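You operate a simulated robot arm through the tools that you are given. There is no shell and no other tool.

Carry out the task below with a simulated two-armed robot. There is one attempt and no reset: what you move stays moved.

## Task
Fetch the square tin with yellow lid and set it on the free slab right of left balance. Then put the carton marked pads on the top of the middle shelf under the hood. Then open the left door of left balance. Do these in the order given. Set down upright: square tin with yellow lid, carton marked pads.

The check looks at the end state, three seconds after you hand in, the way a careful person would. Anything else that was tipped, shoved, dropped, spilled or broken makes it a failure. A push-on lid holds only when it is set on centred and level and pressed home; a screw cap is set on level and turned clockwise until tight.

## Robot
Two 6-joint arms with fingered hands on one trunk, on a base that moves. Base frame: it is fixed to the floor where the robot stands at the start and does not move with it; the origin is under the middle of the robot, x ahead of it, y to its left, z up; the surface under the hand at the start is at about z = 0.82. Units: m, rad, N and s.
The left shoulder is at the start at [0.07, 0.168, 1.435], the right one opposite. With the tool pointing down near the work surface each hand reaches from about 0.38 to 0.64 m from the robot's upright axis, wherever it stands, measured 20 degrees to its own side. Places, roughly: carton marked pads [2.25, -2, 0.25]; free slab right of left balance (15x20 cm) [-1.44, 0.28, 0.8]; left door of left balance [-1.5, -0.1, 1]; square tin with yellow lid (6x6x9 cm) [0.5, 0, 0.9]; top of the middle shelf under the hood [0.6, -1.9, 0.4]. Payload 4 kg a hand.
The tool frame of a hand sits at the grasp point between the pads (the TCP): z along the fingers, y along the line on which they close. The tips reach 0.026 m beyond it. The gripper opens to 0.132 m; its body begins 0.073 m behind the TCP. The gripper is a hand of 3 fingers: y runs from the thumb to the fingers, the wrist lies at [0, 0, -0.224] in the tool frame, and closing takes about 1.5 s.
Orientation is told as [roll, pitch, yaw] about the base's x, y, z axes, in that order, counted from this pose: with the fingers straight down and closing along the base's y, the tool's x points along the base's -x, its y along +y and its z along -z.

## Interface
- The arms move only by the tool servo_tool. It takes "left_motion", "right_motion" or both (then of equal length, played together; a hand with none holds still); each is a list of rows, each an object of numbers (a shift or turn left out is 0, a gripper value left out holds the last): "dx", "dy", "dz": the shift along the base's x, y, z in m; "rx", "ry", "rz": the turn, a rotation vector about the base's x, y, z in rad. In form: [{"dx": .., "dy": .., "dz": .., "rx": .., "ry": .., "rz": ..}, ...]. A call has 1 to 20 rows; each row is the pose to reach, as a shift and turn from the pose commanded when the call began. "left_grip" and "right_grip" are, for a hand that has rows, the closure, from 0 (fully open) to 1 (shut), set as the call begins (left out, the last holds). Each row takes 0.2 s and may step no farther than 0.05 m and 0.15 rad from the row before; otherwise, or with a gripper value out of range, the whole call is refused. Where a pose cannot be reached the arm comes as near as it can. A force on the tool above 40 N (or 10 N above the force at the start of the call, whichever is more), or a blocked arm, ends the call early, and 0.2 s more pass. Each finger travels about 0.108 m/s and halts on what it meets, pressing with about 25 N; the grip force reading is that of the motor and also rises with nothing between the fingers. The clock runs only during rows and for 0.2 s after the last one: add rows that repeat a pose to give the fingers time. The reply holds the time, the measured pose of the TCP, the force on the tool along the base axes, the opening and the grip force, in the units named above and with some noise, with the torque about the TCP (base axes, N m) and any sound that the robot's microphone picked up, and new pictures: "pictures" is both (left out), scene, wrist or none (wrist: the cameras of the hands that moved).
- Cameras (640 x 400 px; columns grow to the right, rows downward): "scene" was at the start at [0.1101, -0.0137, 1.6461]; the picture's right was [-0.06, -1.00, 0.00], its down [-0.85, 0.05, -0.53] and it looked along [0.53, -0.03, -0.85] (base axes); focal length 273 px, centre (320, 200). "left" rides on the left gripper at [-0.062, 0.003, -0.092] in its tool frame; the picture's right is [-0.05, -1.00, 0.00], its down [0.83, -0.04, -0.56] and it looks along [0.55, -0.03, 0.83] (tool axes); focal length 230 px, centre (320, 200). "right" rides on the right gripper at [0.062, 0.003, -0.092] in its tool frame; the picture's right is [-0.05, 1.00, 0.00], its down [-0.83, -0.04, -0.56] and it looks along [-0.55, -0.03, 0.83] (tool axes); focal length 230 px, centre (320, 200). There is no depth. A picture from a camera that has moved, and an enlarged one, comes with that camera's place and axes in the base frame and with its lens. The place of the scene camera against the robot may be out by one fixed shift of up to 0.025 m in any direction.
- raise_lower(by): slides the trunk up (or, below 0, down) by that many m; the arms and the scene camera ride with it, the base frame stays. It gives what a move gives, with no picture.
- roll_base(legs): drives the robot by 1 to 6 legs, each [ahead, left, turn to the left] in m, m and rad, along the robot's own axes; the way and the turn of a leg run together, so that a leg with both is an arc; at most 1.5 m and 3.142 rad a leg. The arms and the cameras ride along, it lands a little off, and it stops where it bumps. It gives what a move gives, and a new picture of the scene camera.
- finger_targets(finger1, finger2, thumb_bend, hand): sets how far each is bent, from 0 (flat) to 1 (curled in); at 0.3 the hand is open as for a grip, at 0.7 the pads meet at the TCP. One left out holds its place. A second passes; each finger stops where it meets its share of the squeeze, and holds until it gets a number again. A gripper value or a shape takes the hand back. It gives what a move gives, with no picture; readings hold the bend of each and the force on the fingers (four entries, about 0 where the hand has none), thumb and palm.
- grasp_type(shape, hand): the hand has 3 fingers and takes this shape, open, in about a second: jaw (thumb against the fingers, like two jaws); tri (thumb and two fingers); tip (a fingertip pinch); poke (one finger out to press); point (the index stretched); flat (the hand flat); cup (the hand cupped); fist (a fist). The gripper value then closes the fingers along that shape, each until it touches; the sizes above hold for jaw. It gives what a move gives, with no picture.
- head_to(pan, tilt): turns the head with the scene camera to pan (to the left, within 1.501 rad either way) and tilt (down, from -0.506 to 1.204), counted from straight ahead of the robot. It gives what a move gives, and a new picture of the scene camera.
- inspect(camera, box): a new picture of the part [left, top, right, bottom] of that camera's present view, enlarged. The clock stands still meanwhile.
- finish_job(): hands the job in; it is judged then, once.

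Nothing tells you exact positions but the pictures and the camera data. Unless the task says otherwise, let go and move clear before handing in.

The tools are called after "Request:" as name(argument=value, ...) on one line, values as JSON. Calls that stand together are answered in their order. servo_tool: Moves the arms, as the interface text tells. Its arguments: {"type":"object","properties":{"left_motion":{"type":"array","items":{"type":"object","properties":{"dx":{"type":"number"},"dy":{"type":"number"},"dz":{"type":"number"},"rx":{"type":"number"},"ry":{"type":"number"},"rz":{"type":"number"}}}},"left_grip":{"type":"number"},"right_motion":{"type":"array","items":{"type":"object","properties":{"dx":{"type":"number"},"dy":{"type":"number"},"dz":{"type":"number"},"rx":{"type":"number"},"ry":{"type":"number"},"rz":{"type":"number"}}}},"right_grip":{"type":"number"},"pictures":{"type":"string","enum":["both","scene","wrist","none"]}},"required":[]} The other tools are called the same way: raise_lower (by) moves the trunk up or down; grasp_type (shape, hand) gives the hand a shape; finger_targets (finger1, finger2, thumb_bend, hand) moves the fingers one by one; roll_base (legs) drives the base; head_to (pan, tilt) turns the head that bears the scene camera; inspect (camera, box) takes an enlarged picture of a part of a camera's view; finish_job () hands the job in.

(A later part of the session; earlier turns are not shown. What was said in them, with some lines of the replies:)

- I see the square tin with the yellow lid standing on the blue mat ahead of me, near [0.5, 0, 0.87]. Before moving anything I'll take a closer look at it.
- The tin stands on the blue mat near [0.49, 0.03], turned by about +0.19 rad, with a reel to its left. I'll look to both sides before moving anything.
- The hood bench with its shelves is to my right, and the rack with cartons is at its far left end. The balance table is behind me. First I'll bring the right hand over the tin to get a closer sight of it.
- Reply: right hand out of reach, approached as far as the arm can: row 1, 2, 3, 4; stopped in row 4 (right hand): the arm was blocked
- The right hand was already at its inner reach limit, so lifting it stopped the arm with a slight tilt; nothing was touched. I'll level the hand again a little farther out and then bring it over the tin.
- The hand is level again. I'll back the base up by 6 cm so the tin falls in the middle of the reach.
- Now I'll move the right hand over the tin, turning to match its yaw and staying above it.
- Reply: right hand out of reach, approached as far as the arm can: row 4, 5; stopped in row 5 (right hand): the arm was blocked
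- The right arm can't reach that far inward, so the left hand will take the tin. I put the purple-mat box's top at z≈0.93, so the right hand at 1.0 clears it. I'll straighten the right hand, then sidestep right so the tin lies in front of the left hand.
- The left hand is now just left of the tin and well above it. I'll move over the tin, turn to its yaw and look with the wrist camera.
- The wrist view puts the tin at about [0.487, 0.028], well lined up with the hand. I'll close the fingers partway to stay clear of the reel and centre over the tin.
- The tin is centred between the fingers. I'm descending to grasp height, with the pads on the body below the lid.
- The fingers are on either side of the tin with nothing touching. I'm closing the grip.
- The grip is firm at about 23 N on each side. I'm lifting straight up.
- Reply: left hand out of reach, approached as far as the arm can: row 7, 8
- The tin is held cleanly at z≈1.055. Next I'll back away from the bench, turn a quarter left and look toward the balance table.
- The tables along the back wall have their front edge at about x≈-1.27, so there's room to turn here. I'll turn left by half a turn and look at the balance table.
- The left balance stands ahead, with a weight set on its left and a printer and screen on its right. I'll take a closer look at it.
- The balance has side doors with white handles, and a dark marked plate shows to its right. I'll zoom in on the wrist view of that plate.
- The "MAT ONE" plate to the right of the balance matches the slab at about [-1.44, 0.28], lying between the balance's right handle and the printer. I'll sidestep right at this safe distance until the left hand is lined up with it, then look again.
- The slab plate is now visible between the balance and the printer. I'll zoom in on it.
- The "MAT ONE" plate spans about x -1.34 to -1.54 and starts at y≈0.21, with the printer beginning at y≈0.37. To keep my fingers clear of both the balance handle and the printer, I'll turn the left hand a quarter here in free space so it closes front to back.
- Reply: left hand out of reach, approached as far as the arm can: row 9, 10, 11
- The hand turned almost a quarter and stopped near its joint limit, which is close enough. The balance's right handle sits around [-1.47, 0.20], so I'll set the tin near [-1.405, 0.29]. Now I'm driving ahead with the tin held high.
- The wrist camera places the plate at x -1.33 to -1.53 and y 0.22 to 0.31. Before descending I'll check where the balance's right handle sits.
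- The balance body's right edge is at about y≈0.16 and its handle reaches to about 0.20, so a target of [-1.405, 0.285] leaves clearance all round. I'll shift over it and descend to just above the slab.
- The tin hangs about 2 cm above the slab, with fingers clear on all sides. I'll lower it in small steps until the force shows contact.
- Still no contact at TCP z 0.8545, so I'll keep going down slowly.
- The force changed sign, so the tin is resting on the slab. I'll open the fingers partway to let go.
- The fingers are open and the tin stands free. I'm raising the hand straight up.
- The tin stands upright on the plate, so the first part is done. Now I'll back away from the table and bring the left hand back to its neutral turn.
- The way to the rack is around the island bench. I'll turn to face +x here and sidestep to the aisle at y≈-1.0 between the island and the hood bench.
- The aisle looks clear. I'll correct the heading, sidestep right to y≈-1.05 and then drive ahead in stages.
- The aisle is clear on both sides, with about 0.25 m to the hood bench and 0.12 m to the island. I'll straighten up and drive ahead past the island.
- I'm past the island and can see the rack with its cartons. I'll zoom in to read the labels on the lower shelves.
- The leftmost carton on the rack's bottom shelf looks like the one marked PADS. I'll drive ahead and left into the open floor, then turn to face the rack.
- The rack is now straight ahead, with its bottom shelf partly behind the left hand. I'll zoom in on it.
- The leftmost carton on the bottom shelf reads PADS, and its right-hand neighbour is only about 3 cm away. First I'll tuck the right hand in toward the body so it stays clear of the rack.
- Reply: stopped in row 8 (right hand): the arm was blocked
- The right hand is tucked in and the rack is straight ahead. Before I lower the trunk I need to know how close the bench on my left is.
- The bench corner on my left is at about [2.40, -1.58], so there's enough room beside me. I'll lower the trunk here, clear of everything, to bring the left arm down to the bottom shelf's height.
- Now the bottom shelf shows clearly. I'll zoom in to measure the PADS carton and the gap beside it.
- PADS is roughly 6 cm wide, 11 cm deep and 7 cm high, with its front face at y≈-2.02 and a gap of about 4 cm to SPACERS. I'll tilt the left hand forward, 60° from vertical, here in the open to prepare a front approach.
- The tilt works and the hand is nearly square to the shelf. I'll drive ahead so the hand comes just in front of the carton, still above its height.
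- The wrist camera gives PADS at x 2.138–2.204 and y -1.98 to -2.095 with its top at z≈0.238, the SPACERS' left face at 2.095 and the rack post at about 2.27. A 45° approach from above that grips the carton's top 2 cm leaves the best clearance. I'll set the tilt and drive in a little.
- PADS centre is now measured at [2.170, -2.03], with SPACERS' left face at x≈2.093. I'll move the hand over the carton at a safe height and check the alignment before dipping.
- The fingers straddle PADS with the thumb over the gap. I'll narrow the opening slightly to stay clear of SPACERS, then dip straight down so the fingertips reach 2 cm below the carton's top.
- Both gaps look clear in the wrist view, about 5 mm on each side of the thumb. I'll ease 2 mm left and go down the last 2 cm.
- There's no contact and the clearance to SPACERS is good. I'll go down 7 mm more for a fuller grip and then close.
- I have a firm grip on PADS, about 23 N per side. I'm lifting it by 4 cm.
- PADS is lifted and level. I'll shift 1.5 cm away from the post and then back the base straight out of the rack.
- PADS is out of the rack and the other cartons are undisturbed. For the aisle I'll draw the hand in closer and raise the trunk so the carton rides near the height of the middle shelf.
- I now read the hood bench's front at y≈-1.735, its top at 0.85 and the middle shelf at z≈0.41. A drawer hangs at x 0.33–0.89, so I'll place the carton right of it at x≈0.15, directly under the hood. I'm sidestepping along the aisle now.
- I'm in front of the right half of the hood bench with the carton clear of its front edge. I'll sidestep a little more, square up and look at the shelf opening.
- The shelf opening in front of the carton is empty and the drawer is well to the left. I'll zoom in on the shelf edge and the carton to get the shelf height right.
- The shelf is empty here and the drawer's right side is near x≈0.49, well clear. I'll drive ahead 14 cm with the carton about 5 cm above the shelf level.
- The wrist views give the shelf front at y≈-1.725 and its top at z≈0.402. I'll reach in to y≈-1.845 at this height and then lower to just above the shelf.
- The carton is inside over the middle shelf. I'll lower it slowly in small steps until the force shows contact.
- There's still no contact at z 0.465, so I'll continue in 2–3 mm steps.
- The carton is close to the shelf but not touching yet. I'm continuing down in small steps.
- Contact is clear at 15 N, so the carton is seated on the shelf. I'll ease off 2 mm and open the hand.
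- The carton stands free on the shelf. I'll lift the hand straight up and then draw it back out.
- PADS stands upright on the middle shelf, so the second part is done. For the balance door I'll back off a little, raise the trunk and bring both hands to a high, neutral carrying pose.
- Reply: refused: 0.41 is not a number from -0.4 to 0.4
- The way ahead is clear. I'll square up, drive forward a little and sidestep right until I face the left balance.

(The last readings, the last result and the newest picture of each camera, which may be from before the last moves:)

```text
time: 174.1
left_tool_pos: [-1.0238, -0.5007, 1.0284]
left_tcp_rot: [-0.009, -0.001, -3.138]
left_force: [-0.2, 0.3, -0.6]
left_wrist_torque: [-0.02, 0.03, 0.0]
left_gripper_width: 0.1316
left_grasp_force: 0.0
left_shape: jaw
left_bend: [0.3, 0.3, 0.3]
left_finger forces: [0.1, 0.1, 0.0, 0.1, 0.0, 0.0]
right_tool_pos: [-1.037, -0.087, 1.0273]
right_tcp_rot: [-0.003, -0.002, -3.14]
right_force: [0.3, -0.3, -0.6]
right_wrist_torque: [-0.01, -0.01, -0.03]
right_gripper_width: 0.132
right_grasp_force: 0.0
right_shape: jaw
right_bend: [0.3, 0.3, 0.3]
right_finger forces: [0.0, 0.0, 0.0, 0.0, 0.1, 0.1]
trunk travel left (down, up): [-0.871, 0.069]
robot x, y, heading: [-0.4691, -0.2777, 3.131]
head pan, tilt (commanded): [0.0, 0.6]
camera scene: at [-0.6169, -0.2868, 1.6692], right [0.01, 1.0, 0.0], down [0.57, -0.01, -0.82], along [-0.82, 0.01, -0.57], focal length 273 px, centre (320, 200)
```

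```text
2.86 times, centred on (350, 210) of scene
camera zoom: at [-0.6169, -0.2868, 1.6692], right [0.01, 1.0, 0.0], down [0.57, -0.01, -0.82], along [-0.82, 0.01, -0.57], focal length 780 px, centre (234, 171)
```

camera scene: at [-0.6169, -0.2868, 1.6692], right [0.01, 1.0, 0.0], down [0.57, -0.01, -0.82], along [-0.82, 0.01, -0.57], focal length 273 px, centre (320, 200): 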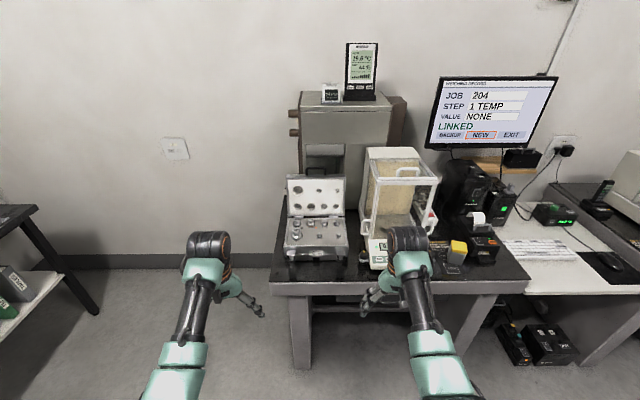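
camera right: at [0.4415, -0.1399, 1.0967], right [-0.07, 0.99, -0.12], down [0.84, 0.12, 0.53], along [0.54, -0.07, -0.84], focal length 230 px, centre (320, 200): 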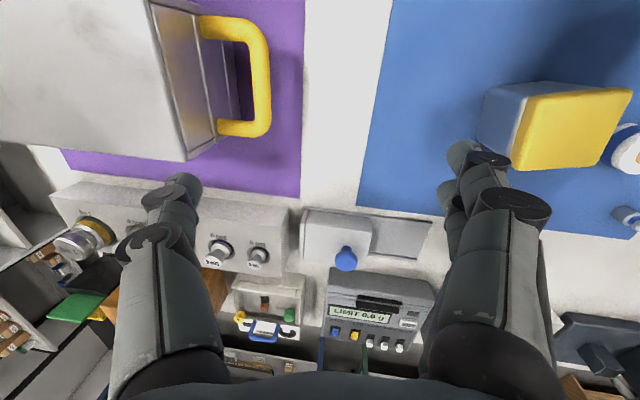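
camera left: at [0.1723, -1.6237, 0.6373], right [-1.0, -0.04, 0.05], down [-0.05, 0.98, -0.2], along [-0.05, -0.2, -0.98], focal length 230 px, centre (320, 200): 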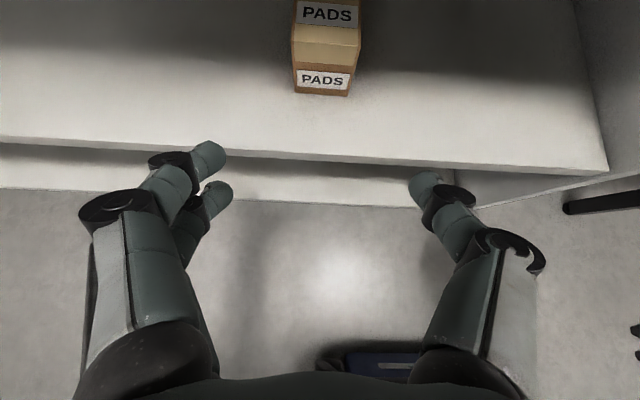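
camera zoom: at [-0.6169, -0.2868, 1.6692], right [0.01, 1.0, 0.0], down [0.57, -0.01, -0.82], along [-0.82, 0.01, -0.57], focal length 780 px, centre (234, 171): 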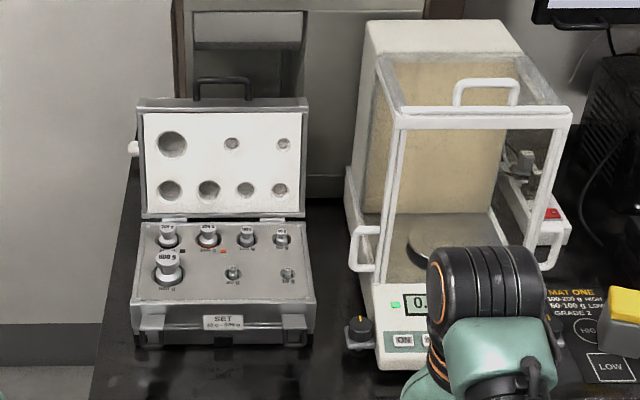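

The left door's D-shaped handle is at about x≈-1.46, y≈-0.11, z 0.91–0.99, with the weight set on its left. I plan to push it backward with the right thumb, keeping the palm left of the glass, so first I'll tilt the right hand 45° and curl its fingers here in the open.

Request:
servo_tool(right_motion=[{"ry": 0.13, "dx": -0.01, "dz": -0.005}, {"ry": 0.26, "dx": -0.02, "dz": -0.01}, {"ry": 0.39, "dx": -0.03, "dz": -0.02}, {"ry": 0.52, "dx": -0.04, "dz": -0.03}, {"ry": 0.65, "dx": -0.05, "dz": -0.035}, {"ry": 0.785, "dx": -0.055, "dz": -0.042}, {"ry": 0.785, "dx": -0.055, "dz": -0.042}], pictures="none")

Request:
finger_targets(hand="right", finger1=1, finger2=1, thumb_bend=0.3)

Request:
inspect(camera="right", box=[0, 0, 640, 400])

```text
time: 175.7
left_tool_pos: [-1.0246, -0.501, 1.0292]
left_tcp_rot: [-0.01, 0.001, -3.138]
left_force: [-0.1, 1.0, -0.1]
left_wrist_torque: [0.03, -0.04, -0.02]
left_gripper_width: 0.132
left_grasp_force: 0.0
left_shape: jaw
left_bend: [0.3, 0.3, 0.3]
left_finger forces: [0.0, 0.0, 0.0, 0.0, 0.1, 0.0]
right_tool_pos: [-1.0914, -0.0874, 0.9855]
right_tcp_rot: [-0.003, -0.787, -3.139]
right_force: [-0.2, 0.3, 0.6]
right_wrist_torque: [0.0, -0.01, 0.0]
right_gripper_width: 0.1318
right_grasp_force: 0.1
right_shape: jaw
right_bend: [0.3, 0.3, 0.3]
right_finger forces: [0.1, 0.0, 0.0, 0.0, 0.1, 0.0]
trunk travel left (down, up): [-0.871, 0.069]
robot x, y, heading: [-0.4693, -0.2825, 3.128]
head pan, tilt (commanded): [0.0, 0.6]
```

```text
time: 176.7
left_tool_pos: [-1.0241, -0.5011, 1.0281]
left_tcp_rot: [-0.012, 0.0, -3.138]
left_force: [0.8, -0.4, -0.7]
left_wrist_torque: [-0.01, -0.02, 0.02]
left_gripper_width: 0.1318
left_grasp_force: 0.0
left_shape: jaw
left_bend: [0.3, 0.3, 0.3]
left_finger forces: [0.0, 0.0, 0.1, 0.1, 0.1, 0.0]
right_tool_pos: [-1.092, -0.0856, 0.985]
right_tcp_rot: [-0.004, -0.787, -3.141]
right_force: [0.3, -0.5, 0.1]
right_wrist_torque: [0.03, 0.01, -0.04]
right_gripper_width: 0.0578
right_grasp_force: 0.1
right_shape: fingers
right_bend: [1.0, 1.0, 0.3]
right_finger forces: [0.1, 0.0, 0.0, 0.1, 0.1, 0.1]
trunk travel left (down, up): [-0.871, 0.069]
robot x, y, heading: [-0.4708, -0.2767, 3.127]
head pan, tilt (commanded): [0.0, 0.6]
```

```text
1.00 times, centred on (320, 200) of right (not enlarged: the box is as wide or as high as the picture)
camera zoom: at [-0.9828, -0.0883, 1.0063], right [-0.04, -1.0, 0.03], down [-0.19, 0.04, 0.98], along [-0.98, 0.03, -0.2], focal length 230 px, centre (320, 200)
```

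zoom: 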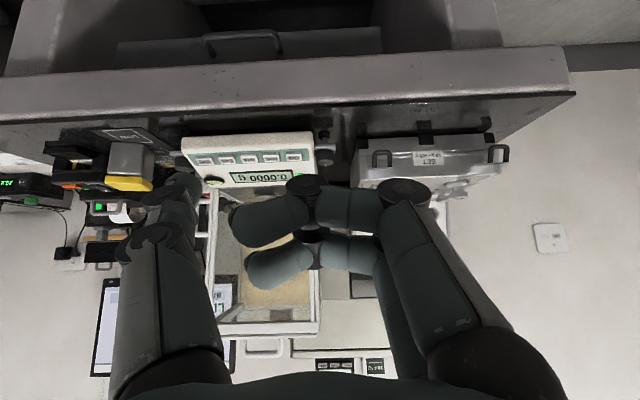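

With the fingers curled, the thumb on the balance side stands out as the pusher. I'll roll the hand slightly so the curled knuckles sit higher than the thumb, well above the weights.

Request:
servo_tool(right_motion=[{"rx": -0.12, "dx": -0.01, "dz": 0.004}, {"rx": -0.24, "dx": -0.015, "dz": 0.008}, {"rx": -0.35, "dx": -0.02, "dz": 0.012}, {"rx": -0.35, "dx": -0.02, "dz": 0.012}], pictures="none")

Request:
roll_base(legs=[[0, 0.1, 0.012], [0.24, 0, 0]])

Request:
inspect(camera="right", box=[0, 0, 640, 400])

```text
time: 177.7
left_tool_pos: [-1.0245, -0.5013, 1.0279]
left_tcp_rot: [-0.01, 0.0, -3.139]
left_force: [-0.1, 0.1, -0.9]
left_wrist_torque: [-0.02, 0.01, 0.01]
left_gripper_width: 0.1319
left_grasp_force: 0.1
left_shape: jaw
left_bend: [0.3, 0.3, 0.3]
left_finger forces: [0.1, 0.1, 0.0, 0.0, 0.0, 0.1]
right_tool_pos: [-1.1133, -0.0864, 0.9981]
right_tcp_rot: [0.476, -0.728, 2.812]
right_force: [0.0, 0.6, 0.2]
right_wrist_torque: [-0.01, -0.03, 0.02]
right_gripper_width: 0.0581
right_grasp_force: 0.0
right_shape: fingers
right_bend: [1.0, 1.0, 0.3]
right_finger forces: [0.0, 0.0, 0.0, 0.0, 0.1, 0.1]
trunk travel left (down, up): [-0.871, 0.069]
robot x, y, heading: [-0.4665, -0.2802, 3.134]
head pan, tilt (commanded): [0.0, 0.6]
```

```text
time: 180.2
left_tool_pos: [-1.2615, -0.6016, 1.0289]
left_tcp_rot: [-0.009, -0.002, -3.129]
left_force: [-0.3, -0.6, -0.2]
left_wrist_torque: [0.02, 0.0, 0.0]
left_gripper_width: 0.1318
left_grasp_force: 0.1
left_shape: jaw
left_bend: [0.3, 0.3, 0.3]
left_finger forces: [0.1, 0.0, 0.0, 0.0, 0.0, 0.0]
right_tool_pos: [-1.3545, -0.1903, 0.9985]
right_tcp_rot: [0.474, -0.729, 2.822]
right_force: [0.4, -0.1, 0.7]
right_wrist_torque: [-0.01, 0.02, 0.01]
right_gripper_width: 0.0578
right_grasp_force: 0.1
right_shape: fingers
right_bend: [1.0, 1.0, 0.3]
right_finger forces: [0.0, 0.1, 0.0, 0.0, 0.1, 0.0]
trunk travel left (down, up): [-0.871, 0.069]
robot x, y, heading: [-0.7076, -0.3729, 3.141]
head pan, tilt (commanded): [0.0, 0.6]
camera scene: at [-0.8554, -0.3846, 1.6695], right [0.0, 1.0, 0.0], down [0.56, 0.0, -0.83], along [-0.83, 0.0, -0.56], focal length 273 px, centre (320, 200)
```

scene: 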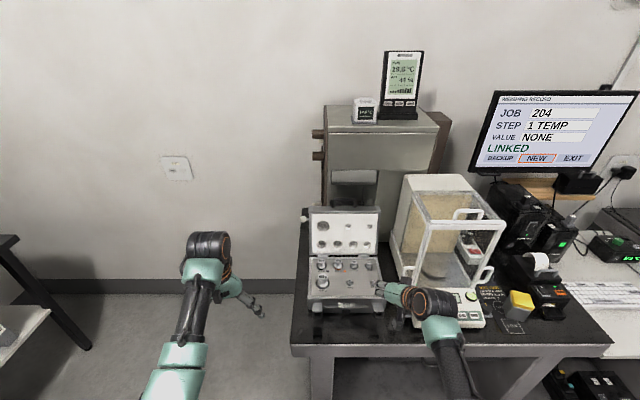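

```text
1.00 times, centred on (320, 200) of right (not enlarged: the box is as wide or as high as the picture)
camera zoom: at [-1.2453, -0.1829, 1.0191], right [-0.03, -0.93, 0.37], down [-0.2, 0.37, 0.91], along [-0.98, -0.05, -0.19], focal length 230 px, centre (320, 200)
```

zoom: 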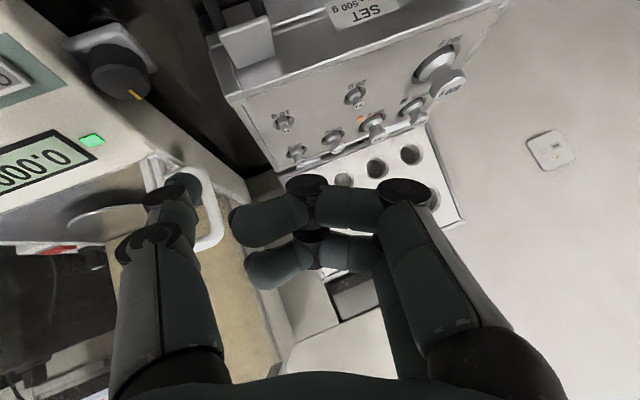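

The wrist view puts the handle's outer bar at about x≈-1.455, y≈-0.092, z 0.91–0.975. The roll brings the wrist too close to the glass corner, so I'll undo it, draw the hand back slightly and set it at the handle's height.

Request:
servo_tool(right_motion=[{"rx": 0.12, "dx": 0.015, "dy": 0.006, "dz": -0.006}, {"rx": 0.24, "dx": 0.03, "dy": 0.012, "dz": -0.012}, {"rx": 0.35, "dx": 0.043, "dy": 0.018, "dz": -0.0165}, {"rx": 0.35, "dx": 0.043, "dy": 0.018, "dz": -0.0165}], pictures="wrist")

```text
time: 181.2
left_tool_pos: [-1.2629, -0.6024, 1.029]
left_tcp_rot: [-0.007, 0.0, -3.129]
left_force: [-0.8, 0.8, -0.5]
left_wrist_torque: [-0.01, -0.01, 0.0]
left_gripper_width: 0.132
left_grasp_force: 0.1
left_shape: jaw
left_bend: [0.3, 0.3, 0.3]
left_finger forces: [0.0, 0.0, 0.0, 0.0, 0.0, 0.0]
right_tool_pos: [-1.3123, -0.1721, 0.9811]
right_tcp_rot: [-0.003, -0.782, -3.129]
right_force: [0.5, -0.3, 0.2]
right_wrist_torque: [0.01, -0.03, -0.01]
right_gripper_width: 0.0577
right_grasp_force: 0.0
right_shape: fingers
right_bend: [1.0, 1.0, 0.3]
right_finger forces: [0.0, 0.1, 0.1, 0.1, 0.0, 0.0]
trunk travel left (down, up): [-0.871, 0.069]
robot x, y, heading: [-0.7115, -0.3743, 3.142]
head pan, tilt (commanded): [0.0, 0.6]
camera right: at [-1.2028, -0.1737, 1.0034], right [-0.03, -1.0, 0.03], down [-0.2, 0.04, 0.98], along [-0.98, 0.02, -0.2], focal length 230 px, centre (320, 200)
```

right: 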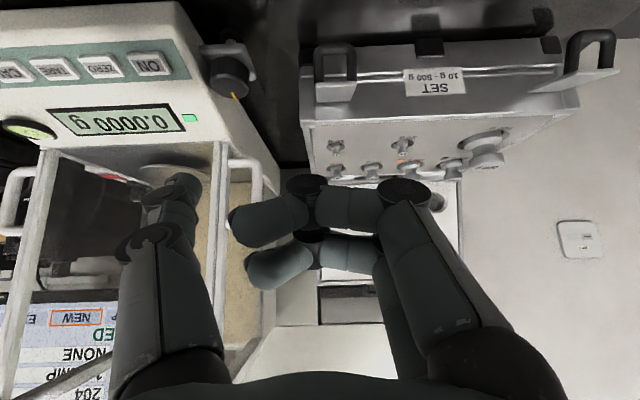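

The handle loop is just ahead, with the thumb lined up on it. I'll drive 7.5 cm closer and look again before making contact.

Request:
roll_base(legs=[[0.075, 0, 0]])

Request:
inspect(camera="right", box=[0, 0, 640, 400])

Request:
inspect(camera="scene", box=[280, 180, 480, 340])

```text
time: 182.2
left_tool_pos: [-1.3331, -0.6017, 1.0291]
left_tcp_rot: [-0.01, -0.006, -3.13]
left_force: [0.8, -0.4, 0.2]
left_wrist_torque: [-0.02, 0.0, -0.03]
left_gripper_width: 0.132
left_grasp_force: 0.0
left_shape: jaw
left_bend: [0.3, 0.3, 0.3]
left_finger forces: [0.1, 0.0, 0.0, 0.1, 0.0, 0.1]
right_tool_pos: [-1.3822, -0.1735, 0.9847]
right_tcp_rot: [-0.003, -0.788, -3.129]
right_force: [0.4, -0.8, 0.9]
right_wrist_torque: [0.02, -0.01, 0.0]
right_gripper_width: 0.058
right_grasp_force: 0.1
right_shape: fingers
right_bend: [1.0, 1.0, 0.3]
right_finger forces: [0.0, 0.0, 0.0, 0.1, 0.1, 0.0]
trunk travel left (down, up): [-0.871, 0.069]
robot x, y, heading: [-0.7899, -0.3701, 3.138]
head pan, tilt (commanded): [0.0, 0.6]
camera scene: at [-0.9249, -0.3839, 1.6699], right [0.0, 1.0, 0.0], down [0.56, 0.0, -0.83], along [-0.83, 0.0, -0.56], focal length 273 px, centre (320, 200)
```

scene: 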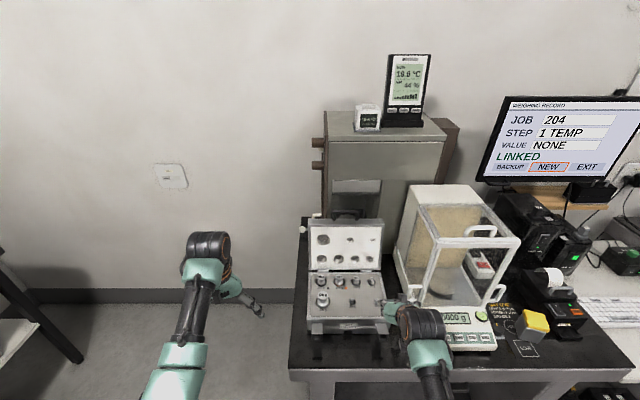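

```text
1.00 times, centred on (320, 200) of right (not enlarged: the box is as wide or as high as the picture)
camera zoom: at [-1.2727, -0.1738, 1.0055], right [-0.03, -1.0, 0.03], down [-0.19, 0.04, 0.98], along [-0.98, 0.02, -0.19], focal length 230 px, centre (320, 200)
```

zoom: 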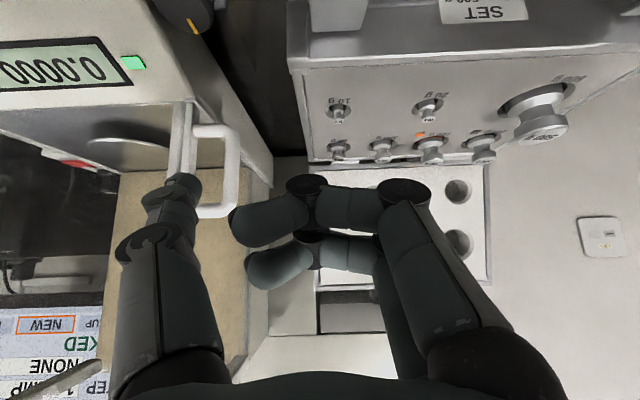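

```text
2.50 times, centred on (380, 260) of scene
camera zoom: at [-0.9249, -0.3839, 1.6699], right [0.0, 1.0, 0.0], down [0.56, 0.0, -0.83], along [-0.83, 0.0, -0.56], focal length 683 px, centre (170, 50)
```

zoom: 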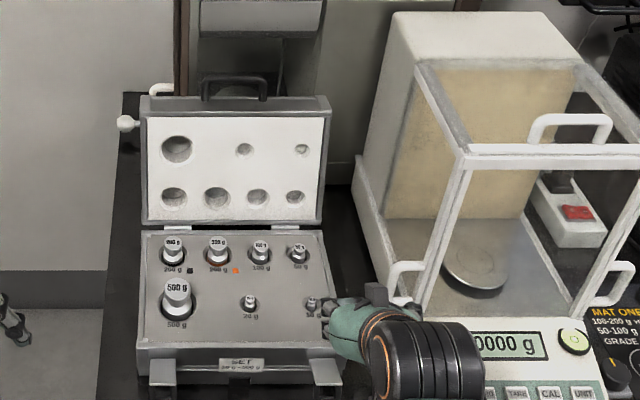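

Now it's a clear view: the bar is at x≈-1.455, y≈-0.097, z 0.906–0.977, and the weights are all lower, at or below 0.91. I'll line the thumb up with the bar's middle, just short of contact.

Request:
servo_tool(right_motion=[{"dy": -0.004, "dz": -0.01}, {"dy": -0.004, "dz": -0.017}, {"dy": -0.004, "dz": -0.017, "dx": -0.012}, {"dy": -0.004, "dz": -0.017, "dx": -0.02}, {"dy": -0.004, "dz": -0.017, "dx": -0.02}], pictures="wrist")

```text
time: 183.4
left_tool_pos: [-1.3362, -0.6019, 1.0292]
left_tcp_rot: [-0.011, -0.002, -3.129]
left_force: [0.3, -1.4, -0.6]
left_wrist_torque: [0.04, 0.05, -0.01]
left_gripper_width: 0.1319
left_grasp_force: 0.1
left_shape: jaw
left_bend: [0.3, 0.3, 0.3]
left_finger forces: [0.0, 0.0, 0.0, 0.0, 0.0, 0.0]
right_tool_pos: [-1.4048, -0.1784, 0.9647]
right_tcp_rot: [-0.004, -0.783, -3.13]
right_force: [-1.1, -0.8, -0.8]
right_wrist_torque: [0.01, 0.0, 0.06]
right_gripper_width: 0.0574
right_grasp_force: 0.1
right_shape: fingers
right_bend: [1.0, 1.0, 0.3]
right_finger forces: [0.1, 0.0, 0.0, 0.0, 0.0, 0.0]
trunk travel left (down, up): [-0.871, 0.069]
robot x, y, heading: [-0.7847, -0.3732, 3.138]
head pan, tilt (commanded): [0.0, 0.6]
camera right: at [-1.2956, -0.1789, 0.9857], right [-0.03, -1.0, 0.03], down [-0.2, 0.04, 0.98], along [-0.98, 0.02, -0.2], focal length 230 px, centre (320, 200)
```

right: 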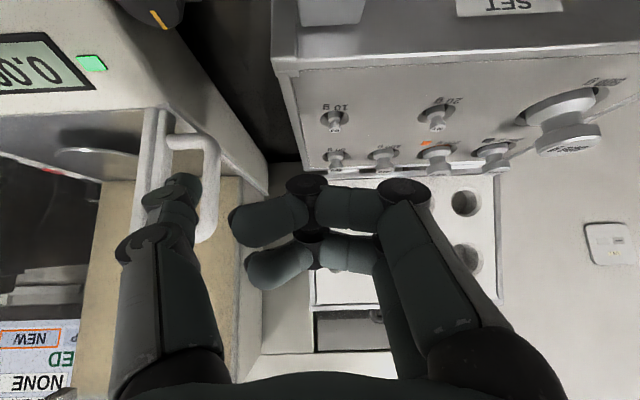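

The thumb tip is about 1.5 cm in front of the bar and level with it. I'll push slowly backward and watch the force.

Request:
servo_tool(right_motion=[{"dx": -0.008}, {"dx": -0.014}, {"dx": -0.02}, {"dx": -0.026}, {"dx": -0.032}, {"dx": -0.038}, {"dx": -0.038}], pictures="wrist")

```text
time: 185.0
left_tool_pos: [-1.3356, -0.6015, 1.0293]
left_tcp_rot: [-0.011, 0.001, -3.128]
left_force: [0.3, -0.2, -0.9]
left_wrist_torque: [0.0, -0.04, 0.01]
left_gripper_width: 0.132
left_grasp_force: 0.0
left_shape: jaw
left_bend: [0.3, 0.3, 0.3]
left_finger forces: [0.1, 0.0, 0.1, 0.1, 0.0, 0.1]
right_tool_pos: [-1.4437, -0.1761, 0.9664]
right_tcp_rot: [-0.003, -0.784, -3.128]
right_force: [0.7, 0.6, 0.3]
right_wrist_torque: [-0.01, -0.01, -0.01]
right_gripper_width: 0.0578
right_grasp_force: 0.2
right_shape: fingers
right_bend: [1.0, 1.0, 0.3]
right_finger forces: [0.0, 0.0, 0.0, 0.1, 0.1, 0.1]
trunk travel left (down, up): [-0.871, 0.069]
robot x, y, heading: [-0.785, -0.377, 3.138]
head pan, tilt (commanded): [0.0, 0.6]
camera right: at [-1.3344, -0.1779, 0.9869], right [-0.03, -1.0, 0.03], down [-0.2, 0.04, 0.98], along [-0.98, 0.02, -0.2], focal length 230 px, centre (320, 200)
```

right: 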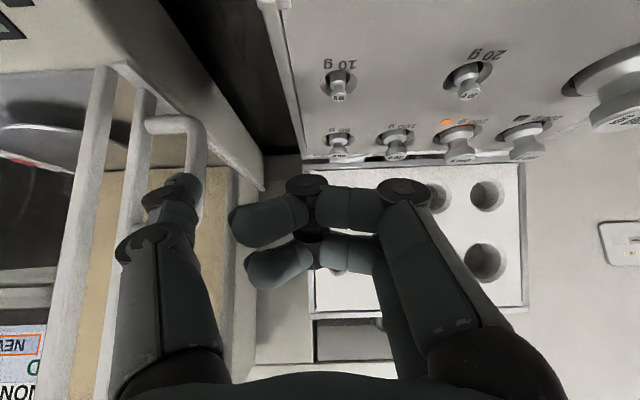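

The door is sliding: a gap has opened behind the front post. I'll keep pushing it back.

Request:
servo_tool(right_motion=[{"dx": -0.01}, {"dx": -0.02}, {"dx": -0.03}, {"dx": -0.04}, {"dx": -0.05}, {"dx": -0.06}, {"dx": -0.06}], pictures="both")

```text
time: 186.6
left_tool_pos: [-1.3368, -0.6013, 1.0286]
left_tcp_rot: [-0.01, 0.0, -3.128]
left_force: [0.4, 0.2, -0.2]
left_wrist_torque: [0.01, 0.0, 0.0]
left_gripper_width: 0.132
left_grasp_force: 0.1
left_shape: jaw
left_bend: [0.3, 0.3, 0.3]
left_finger forces: [0.1, 0.0, 0.0, 0.0, 0.1, 0.0]
right_tool_pos: [-1.505, -0.1784, 0.9646]
right_tcp_rot: [-0.004, -0.781, -3.13]
right_force: [0.1, 0.3, -0.4]
right_wrist_torque: [-0.03, -0.02, 0.0]
right_gripper_width: 0.0578
right_grasp_force: 0.1
right_shape: fingers
right_bend: [1.0, 1.0, 0.3]
right_finger forces: [0.1, 0.0, 0.0, 0.0, 0.1, 0.0]
trunk travel left (down, up): [-0.871, 0.069]
robot x, y, heading: [-0.7834, -0.3729, 3.136]
head pan, tilt (commanded): [0.0, 0.6]
camera scene: at [-0.9317, -0.384, 1.6692], right [0.0, 1.0, 0.0], down [0.56, 0.0, -0.83], along [-0.83, 0.0, -0.56], focal length 273 px, centre (320, 200)
camera right: at [-1.3946, -0.1787, 0.9856], right [-0.03, -1.0, 0.03], down [-0.2, 0.04, 0.98], along [-0.98, 0.02, -0.2], focal length 230 px, centre (320, 200)
```

scene: 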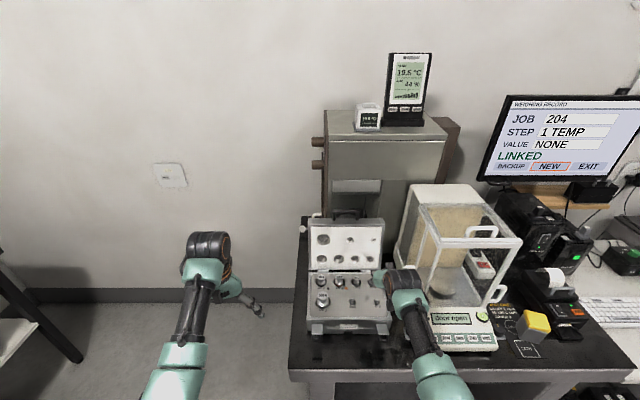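
right: 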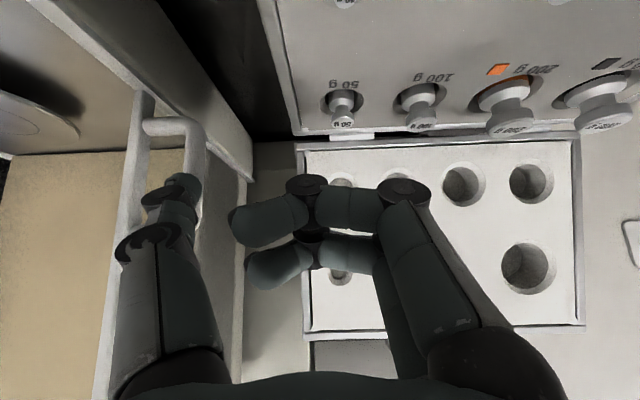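

The door is now about 8 cm back and still moves freely. I'll push about 4 cm more, staying clear of the weight set's lid.

Request:
servo_tool(right_motion=[{"dx": -0.01}, {"dx": -0.02}, {"dx": -0.03}, {"dx": -0.04}, {"dx": -0.043}, {"dx": -0.043}], pictures="wrist")

```text
time: 188.0
left_tool_pos: [-1.3371, -0.6018, 1.0272]
left_tcp_rot: [-0.01, 0.001, -3.13]
left_force: [-0.4, 0.5, -0.3]
left_wrist_torque: [0.01, -0.05, 0.0]
left_gripper_width: 0.132
left_grasp_force: 0.1
left_shape: jaw
left_bend: [0.3, 0.3, 0.3]
left_finger forces: [0.0, 0.0, 0.0, 0.0, 0.0, 0.1]
right_tool_pos: [-1.5478, -0.1758, 0.9646]
right_tcp_rot: [-0.004, -0.78, -3.13]
right_force: [0.5, -0.8, -0.4]
right_wrist_torque: [-0.04, 0.01, -0.05]
right_gripper_width: 0.0574
right_grasp_force: 0.2
right_shape: fingers
right_bend: [1.0, 1.0, 0.3]
right_finger forces: [0.0, 0.0, 0.0, 0.0, 0.2, 0.0]
trunk travel left (down, up): [-0.871, 0.069]
robot x, y, heading: [-0.7872, -0.3759, 3.141]
head pan, tilt (commanded): [0.0, 0.6]
camera right: at [-1.4379, -0.1773, 0.9855], right [-0.03, -1.0, 0.03], down [-0.2, 0.04, 0.98], along [-0.98, 0.02, -0.2], focal length 230 px, centre (320, 200)
```

right: 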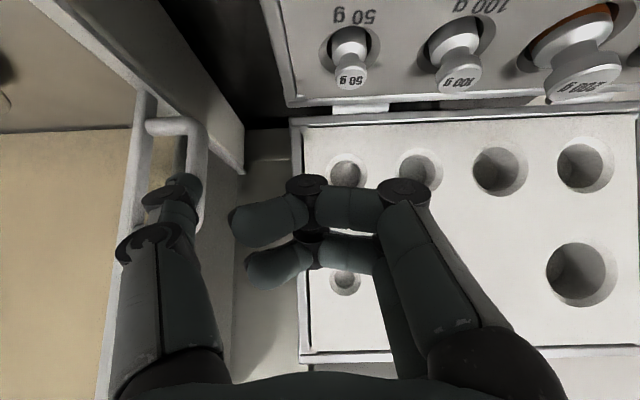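

The door is roughly 12 cm back, most of the way along. I'll push a little further to see whether it reaches its stop, keeping the knuckles off the lid.

Request:
servo_tool(right_motion=[{"dx": -0.004}, {"dx": -0.008}, {"dx": -0.012}, {"dx": -0.014}, {"dx": -0.014}], pictures="both")

```text
time: 189.2
left_tool_pos: [-1.3353, -0.6022, 1.0288]
left_tcp_rot: [-0.009, -0.002, -3.131]
left_force: [-0.2, -0.1, 0.2]
left_wrist_torque: [-0.02, -0.02, -0.03]
left_gripper_width: 0.1319
left_grasp_force: 0.1
left_shape: jaw
left_bend: [0.3, 0.3, 0.3]
left_finger forces: [0.0, 0.0, 0.0, 0.1, 0.0, 0.0]
right_tool_pos: [-1.5592, -0.1767, 0.9639]
right_tcp_rot: [-0.002, -0.779, -3.131]
right_force: [12.1, -2.3, -2.1]
right_wrist_torque: [-0.22, -0.2, -0.91]
right_gripper_width: 0.0583
right_grasp_force: 6.7
right_shape: fingers
right_bend: [1.0, 1.0, 0.3]
right_finger forces: [0.0, 0.1, 0.0, 0.0, 12.9, 0.0]
trunk travel left (down, up): [-0.871, 0.069]
robot x, y, heading: [-0.7857, -0.3753, 3.144]
head pan, tilt (commanded): [0.0, 0.6]
camera scene: at [-0.9293, -0.3843, 1.6694], right [0.0, 1.0, 0.0], down [0.56, 0.0, -0.83], along [-0.83, 0.0, -0.56], focal length 273 px, centre (320, 200)
camera right: at [-1.449, -0.1785, 0.985], right [-0.03, -1.0, 0.04], down [-0.2, 0.04, 0.98], along [-0.98, 0.02, -0.2], focal length 230 px, centre (320, 200)
```

scene: 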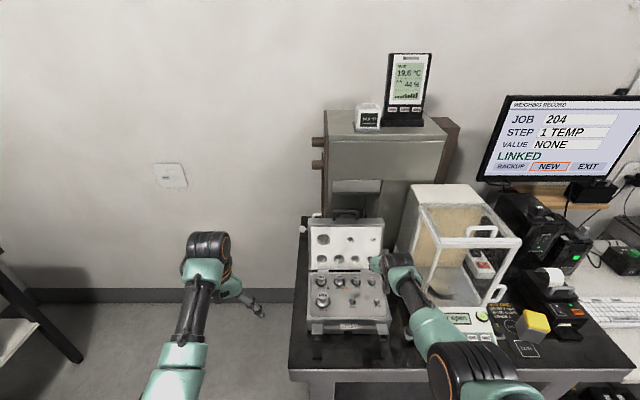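
right: 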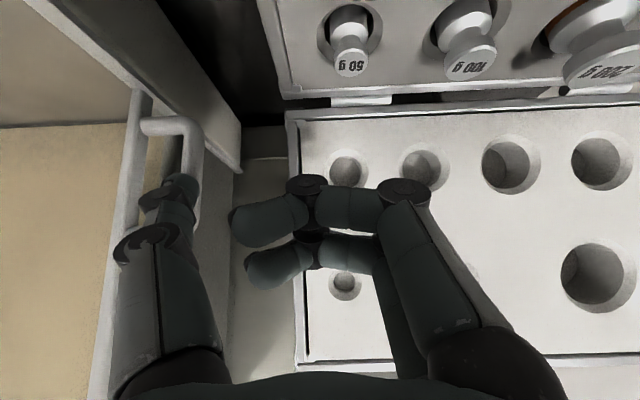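

The thumb met 12 N, so the door is at its stop, and the balance display now reads "open". I'll withdraw the hand straight back the way it came.

Request:
servo_tool(right_motion=[{"dx": 0.02}, {"dx": 0.05}, {"dx": 0.09}, {"dx": 0.13}, {"dx": 0.17}, {"dx": 0.2}, {"dx": 0.21, "dz": 0.02}, {"dx": 0.21, "dz": 0.02}], pictures="both")

```text
time: 191.0
left_tool_pos: [-1.3362, -0.6014, 1.029]
left_tcp_rot: [-0.011, -0.001, -3.128]
left_force: [0.5, -0.1, -0.4]
left_wrist_torque: [0.03, -0.01, -0.03]
left_gripper_width: 0.1317
left_grasp_force: 0.0
left_shape: jaw
left_bend: [0.3, 0.3, 0.3]
left_finger forces: [0.0, 0.0, 0.1, 0.0, 0.1, 0.1]
right_tool_pos: [-1.3518, -0.1784, 0.9825]
right_tcp_rot: [-0.002, -0.78, -3.13]
right_force: [-0.4, -0.1, 0.1]
right_wrist_torque: [0.05, -0.01, -0.02]
right_gripper_width: 0.0577
right_grasp_force: 0.0
right_shape: fingers
right_bend: [1.0, 1.0, 0.3]
right_finger forces: [0.0, 0.1, 0.0, 0.0, 0.0, 0.1]
trunk travel left (down, up): [-0.871, 0.069]
robot x, y, heading: [-0.7888, -0.3756, 3.143]
head pan, tilt (commanded): [0.0, 0.6]
camera scene: at [-0.9322, -0.384, 1.6692], right [0.0, 1.0, 0.0], down [0.57, 0.0, -0.82], along [-0.82, 0.0, -0.57], focal length 273 px, centre (320, 200)
camera right: at [-1.2419, -0.1806, 1.0047], right [-0.03, -1.0, 0.03], down [-0.2, 0.04, 0.98], along [-0.98, 0.02, -0.2], focal length 230 px, centre (320, 200)
```

scene: 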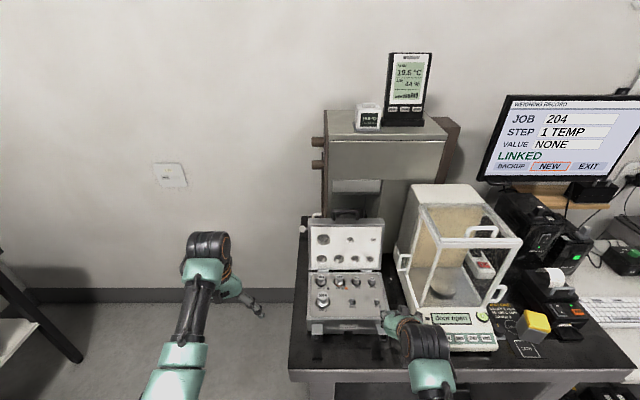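
right: 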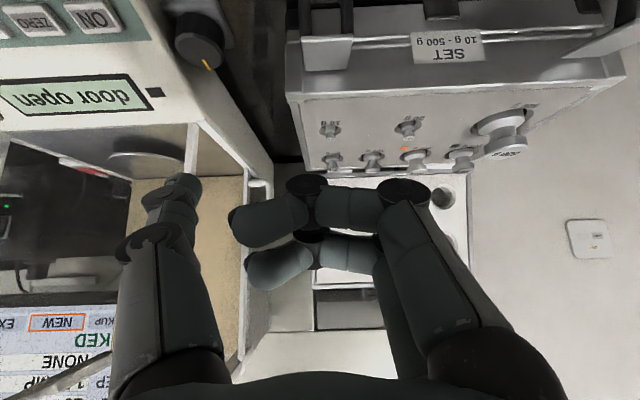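

The display reads "door open", and the handle stays at the back of its travel. I'll back the base away from the table and check the final state.

Request:
roll_base(legs=[[-0.35, 0, 0]])

Request:
inspect(camera="scene", box=[270, 150, 510, 310])

```text
time: 193.3
left_tool_pos: [-0.992, -0.6023, 1.0278]
left_tcp_rot: [-0.009, 0.004, -3.129]
left_force: [0.0, -0.5, -0.7]
left_wrist_torque: [-0.01, -0.01, 0.03]
left_gripper_width: 0.1319
left_grasp_force: 0.1
left_shape: jaw
left_bend: [0.3, 0.3, 0.3]
left_finger forces: [0.1, 0.0, 0.1, 0.0, 0.0, 0.0]
right_tool_pos: [-1.0062, -0.1802, 0.9825]
right_tcp_rot: [-0.003, -0.78, -3.128]
right_force: [-0.3, 0.4, -0.3]
right_wrist_torque: [-0.01, -0.03, 0.01]
right_gripper_width: 0.0579
right_grasp_force: 0.0
right_shape: fingers
right_bend: [1.0, 1.0, 0.3]
right_finger forces: [0.1, 0.0, 0.0, 0.0, 0.0, 0.1]
trunk travel left (down, up): [-0.871, 0.069]
robot x, y, heading: [-0.4406, -0.3739, 3.143]
head pan, tilt (commanded): [0.0, 0.6]
camera scene: at [-0.588, -0.3843, 1.669], right [0.0, 1.0, 0.0], down [0.57, 0.0, -0.82], along [-0.82, 0.0, -0.57], focal length 273 px, centre (320, 200)
```

scene: 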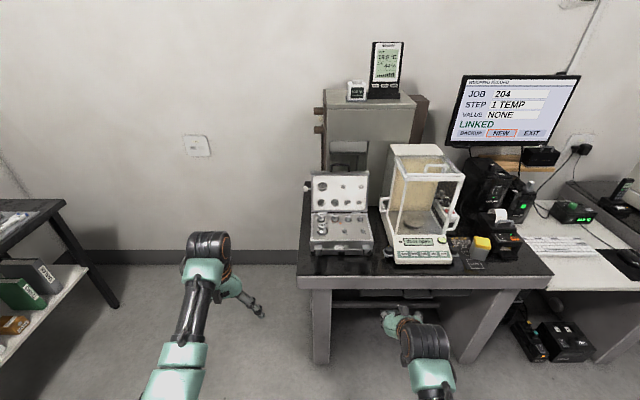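

```text
2.50 times, centred on (390, 230) of scene
camera zoom: at [-0.588, -0.3843, 1.669], right [0.0, 1.0, 0.0], down [0.57, 0.0, -0.82], along [-0.82, 0.0, -0.57], focal length 683 px, centre (145, 125)
```

zoom: 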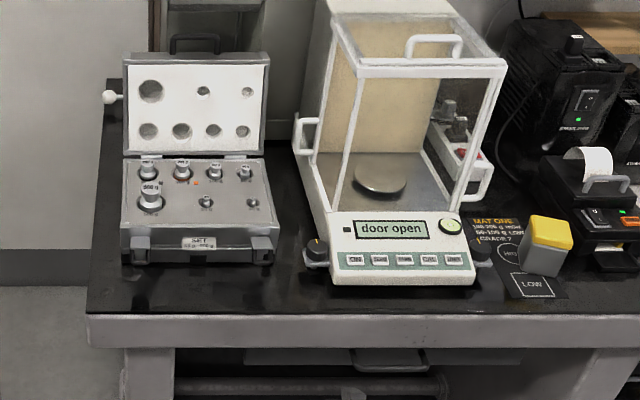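

The left door is fully open and the display says "door open". The tin stands upright on the slab, the PADS carton is upright on the middle shelf, and the weight set and printer look undisturbed. Both hands are empty and clear, so I'm handing in.

Request:
finish_job()

```text
The job is handed in.
```

I did all three steps in the order given and handed the job in. I haven't seen the result of the check.

- **Tin:** The square tin with the yellow lid stands upright on the slab to the right of the left balance, at about [-1.405, 0.285]. I took the plate marked "MAT ONE" as the slab. The plate looks only about 9 cm wide and the tin extends slightly past its right edge, but it sits well inside the 15x20 cm area you gave.
- **Carton:** The PADS carton stands upright on the middle shelf of the hood bench, at about x 0.17. That is directly under the hood, to the right of the drawer. The other cartons on the rack looked undisturbed.
- **Balance door:** I slid the left door back until it met its stop, and the balance display now reads "door open". The weight set, the printer and the tin looked undisturbed afterwards.

Both hands are empty and clear of the table.
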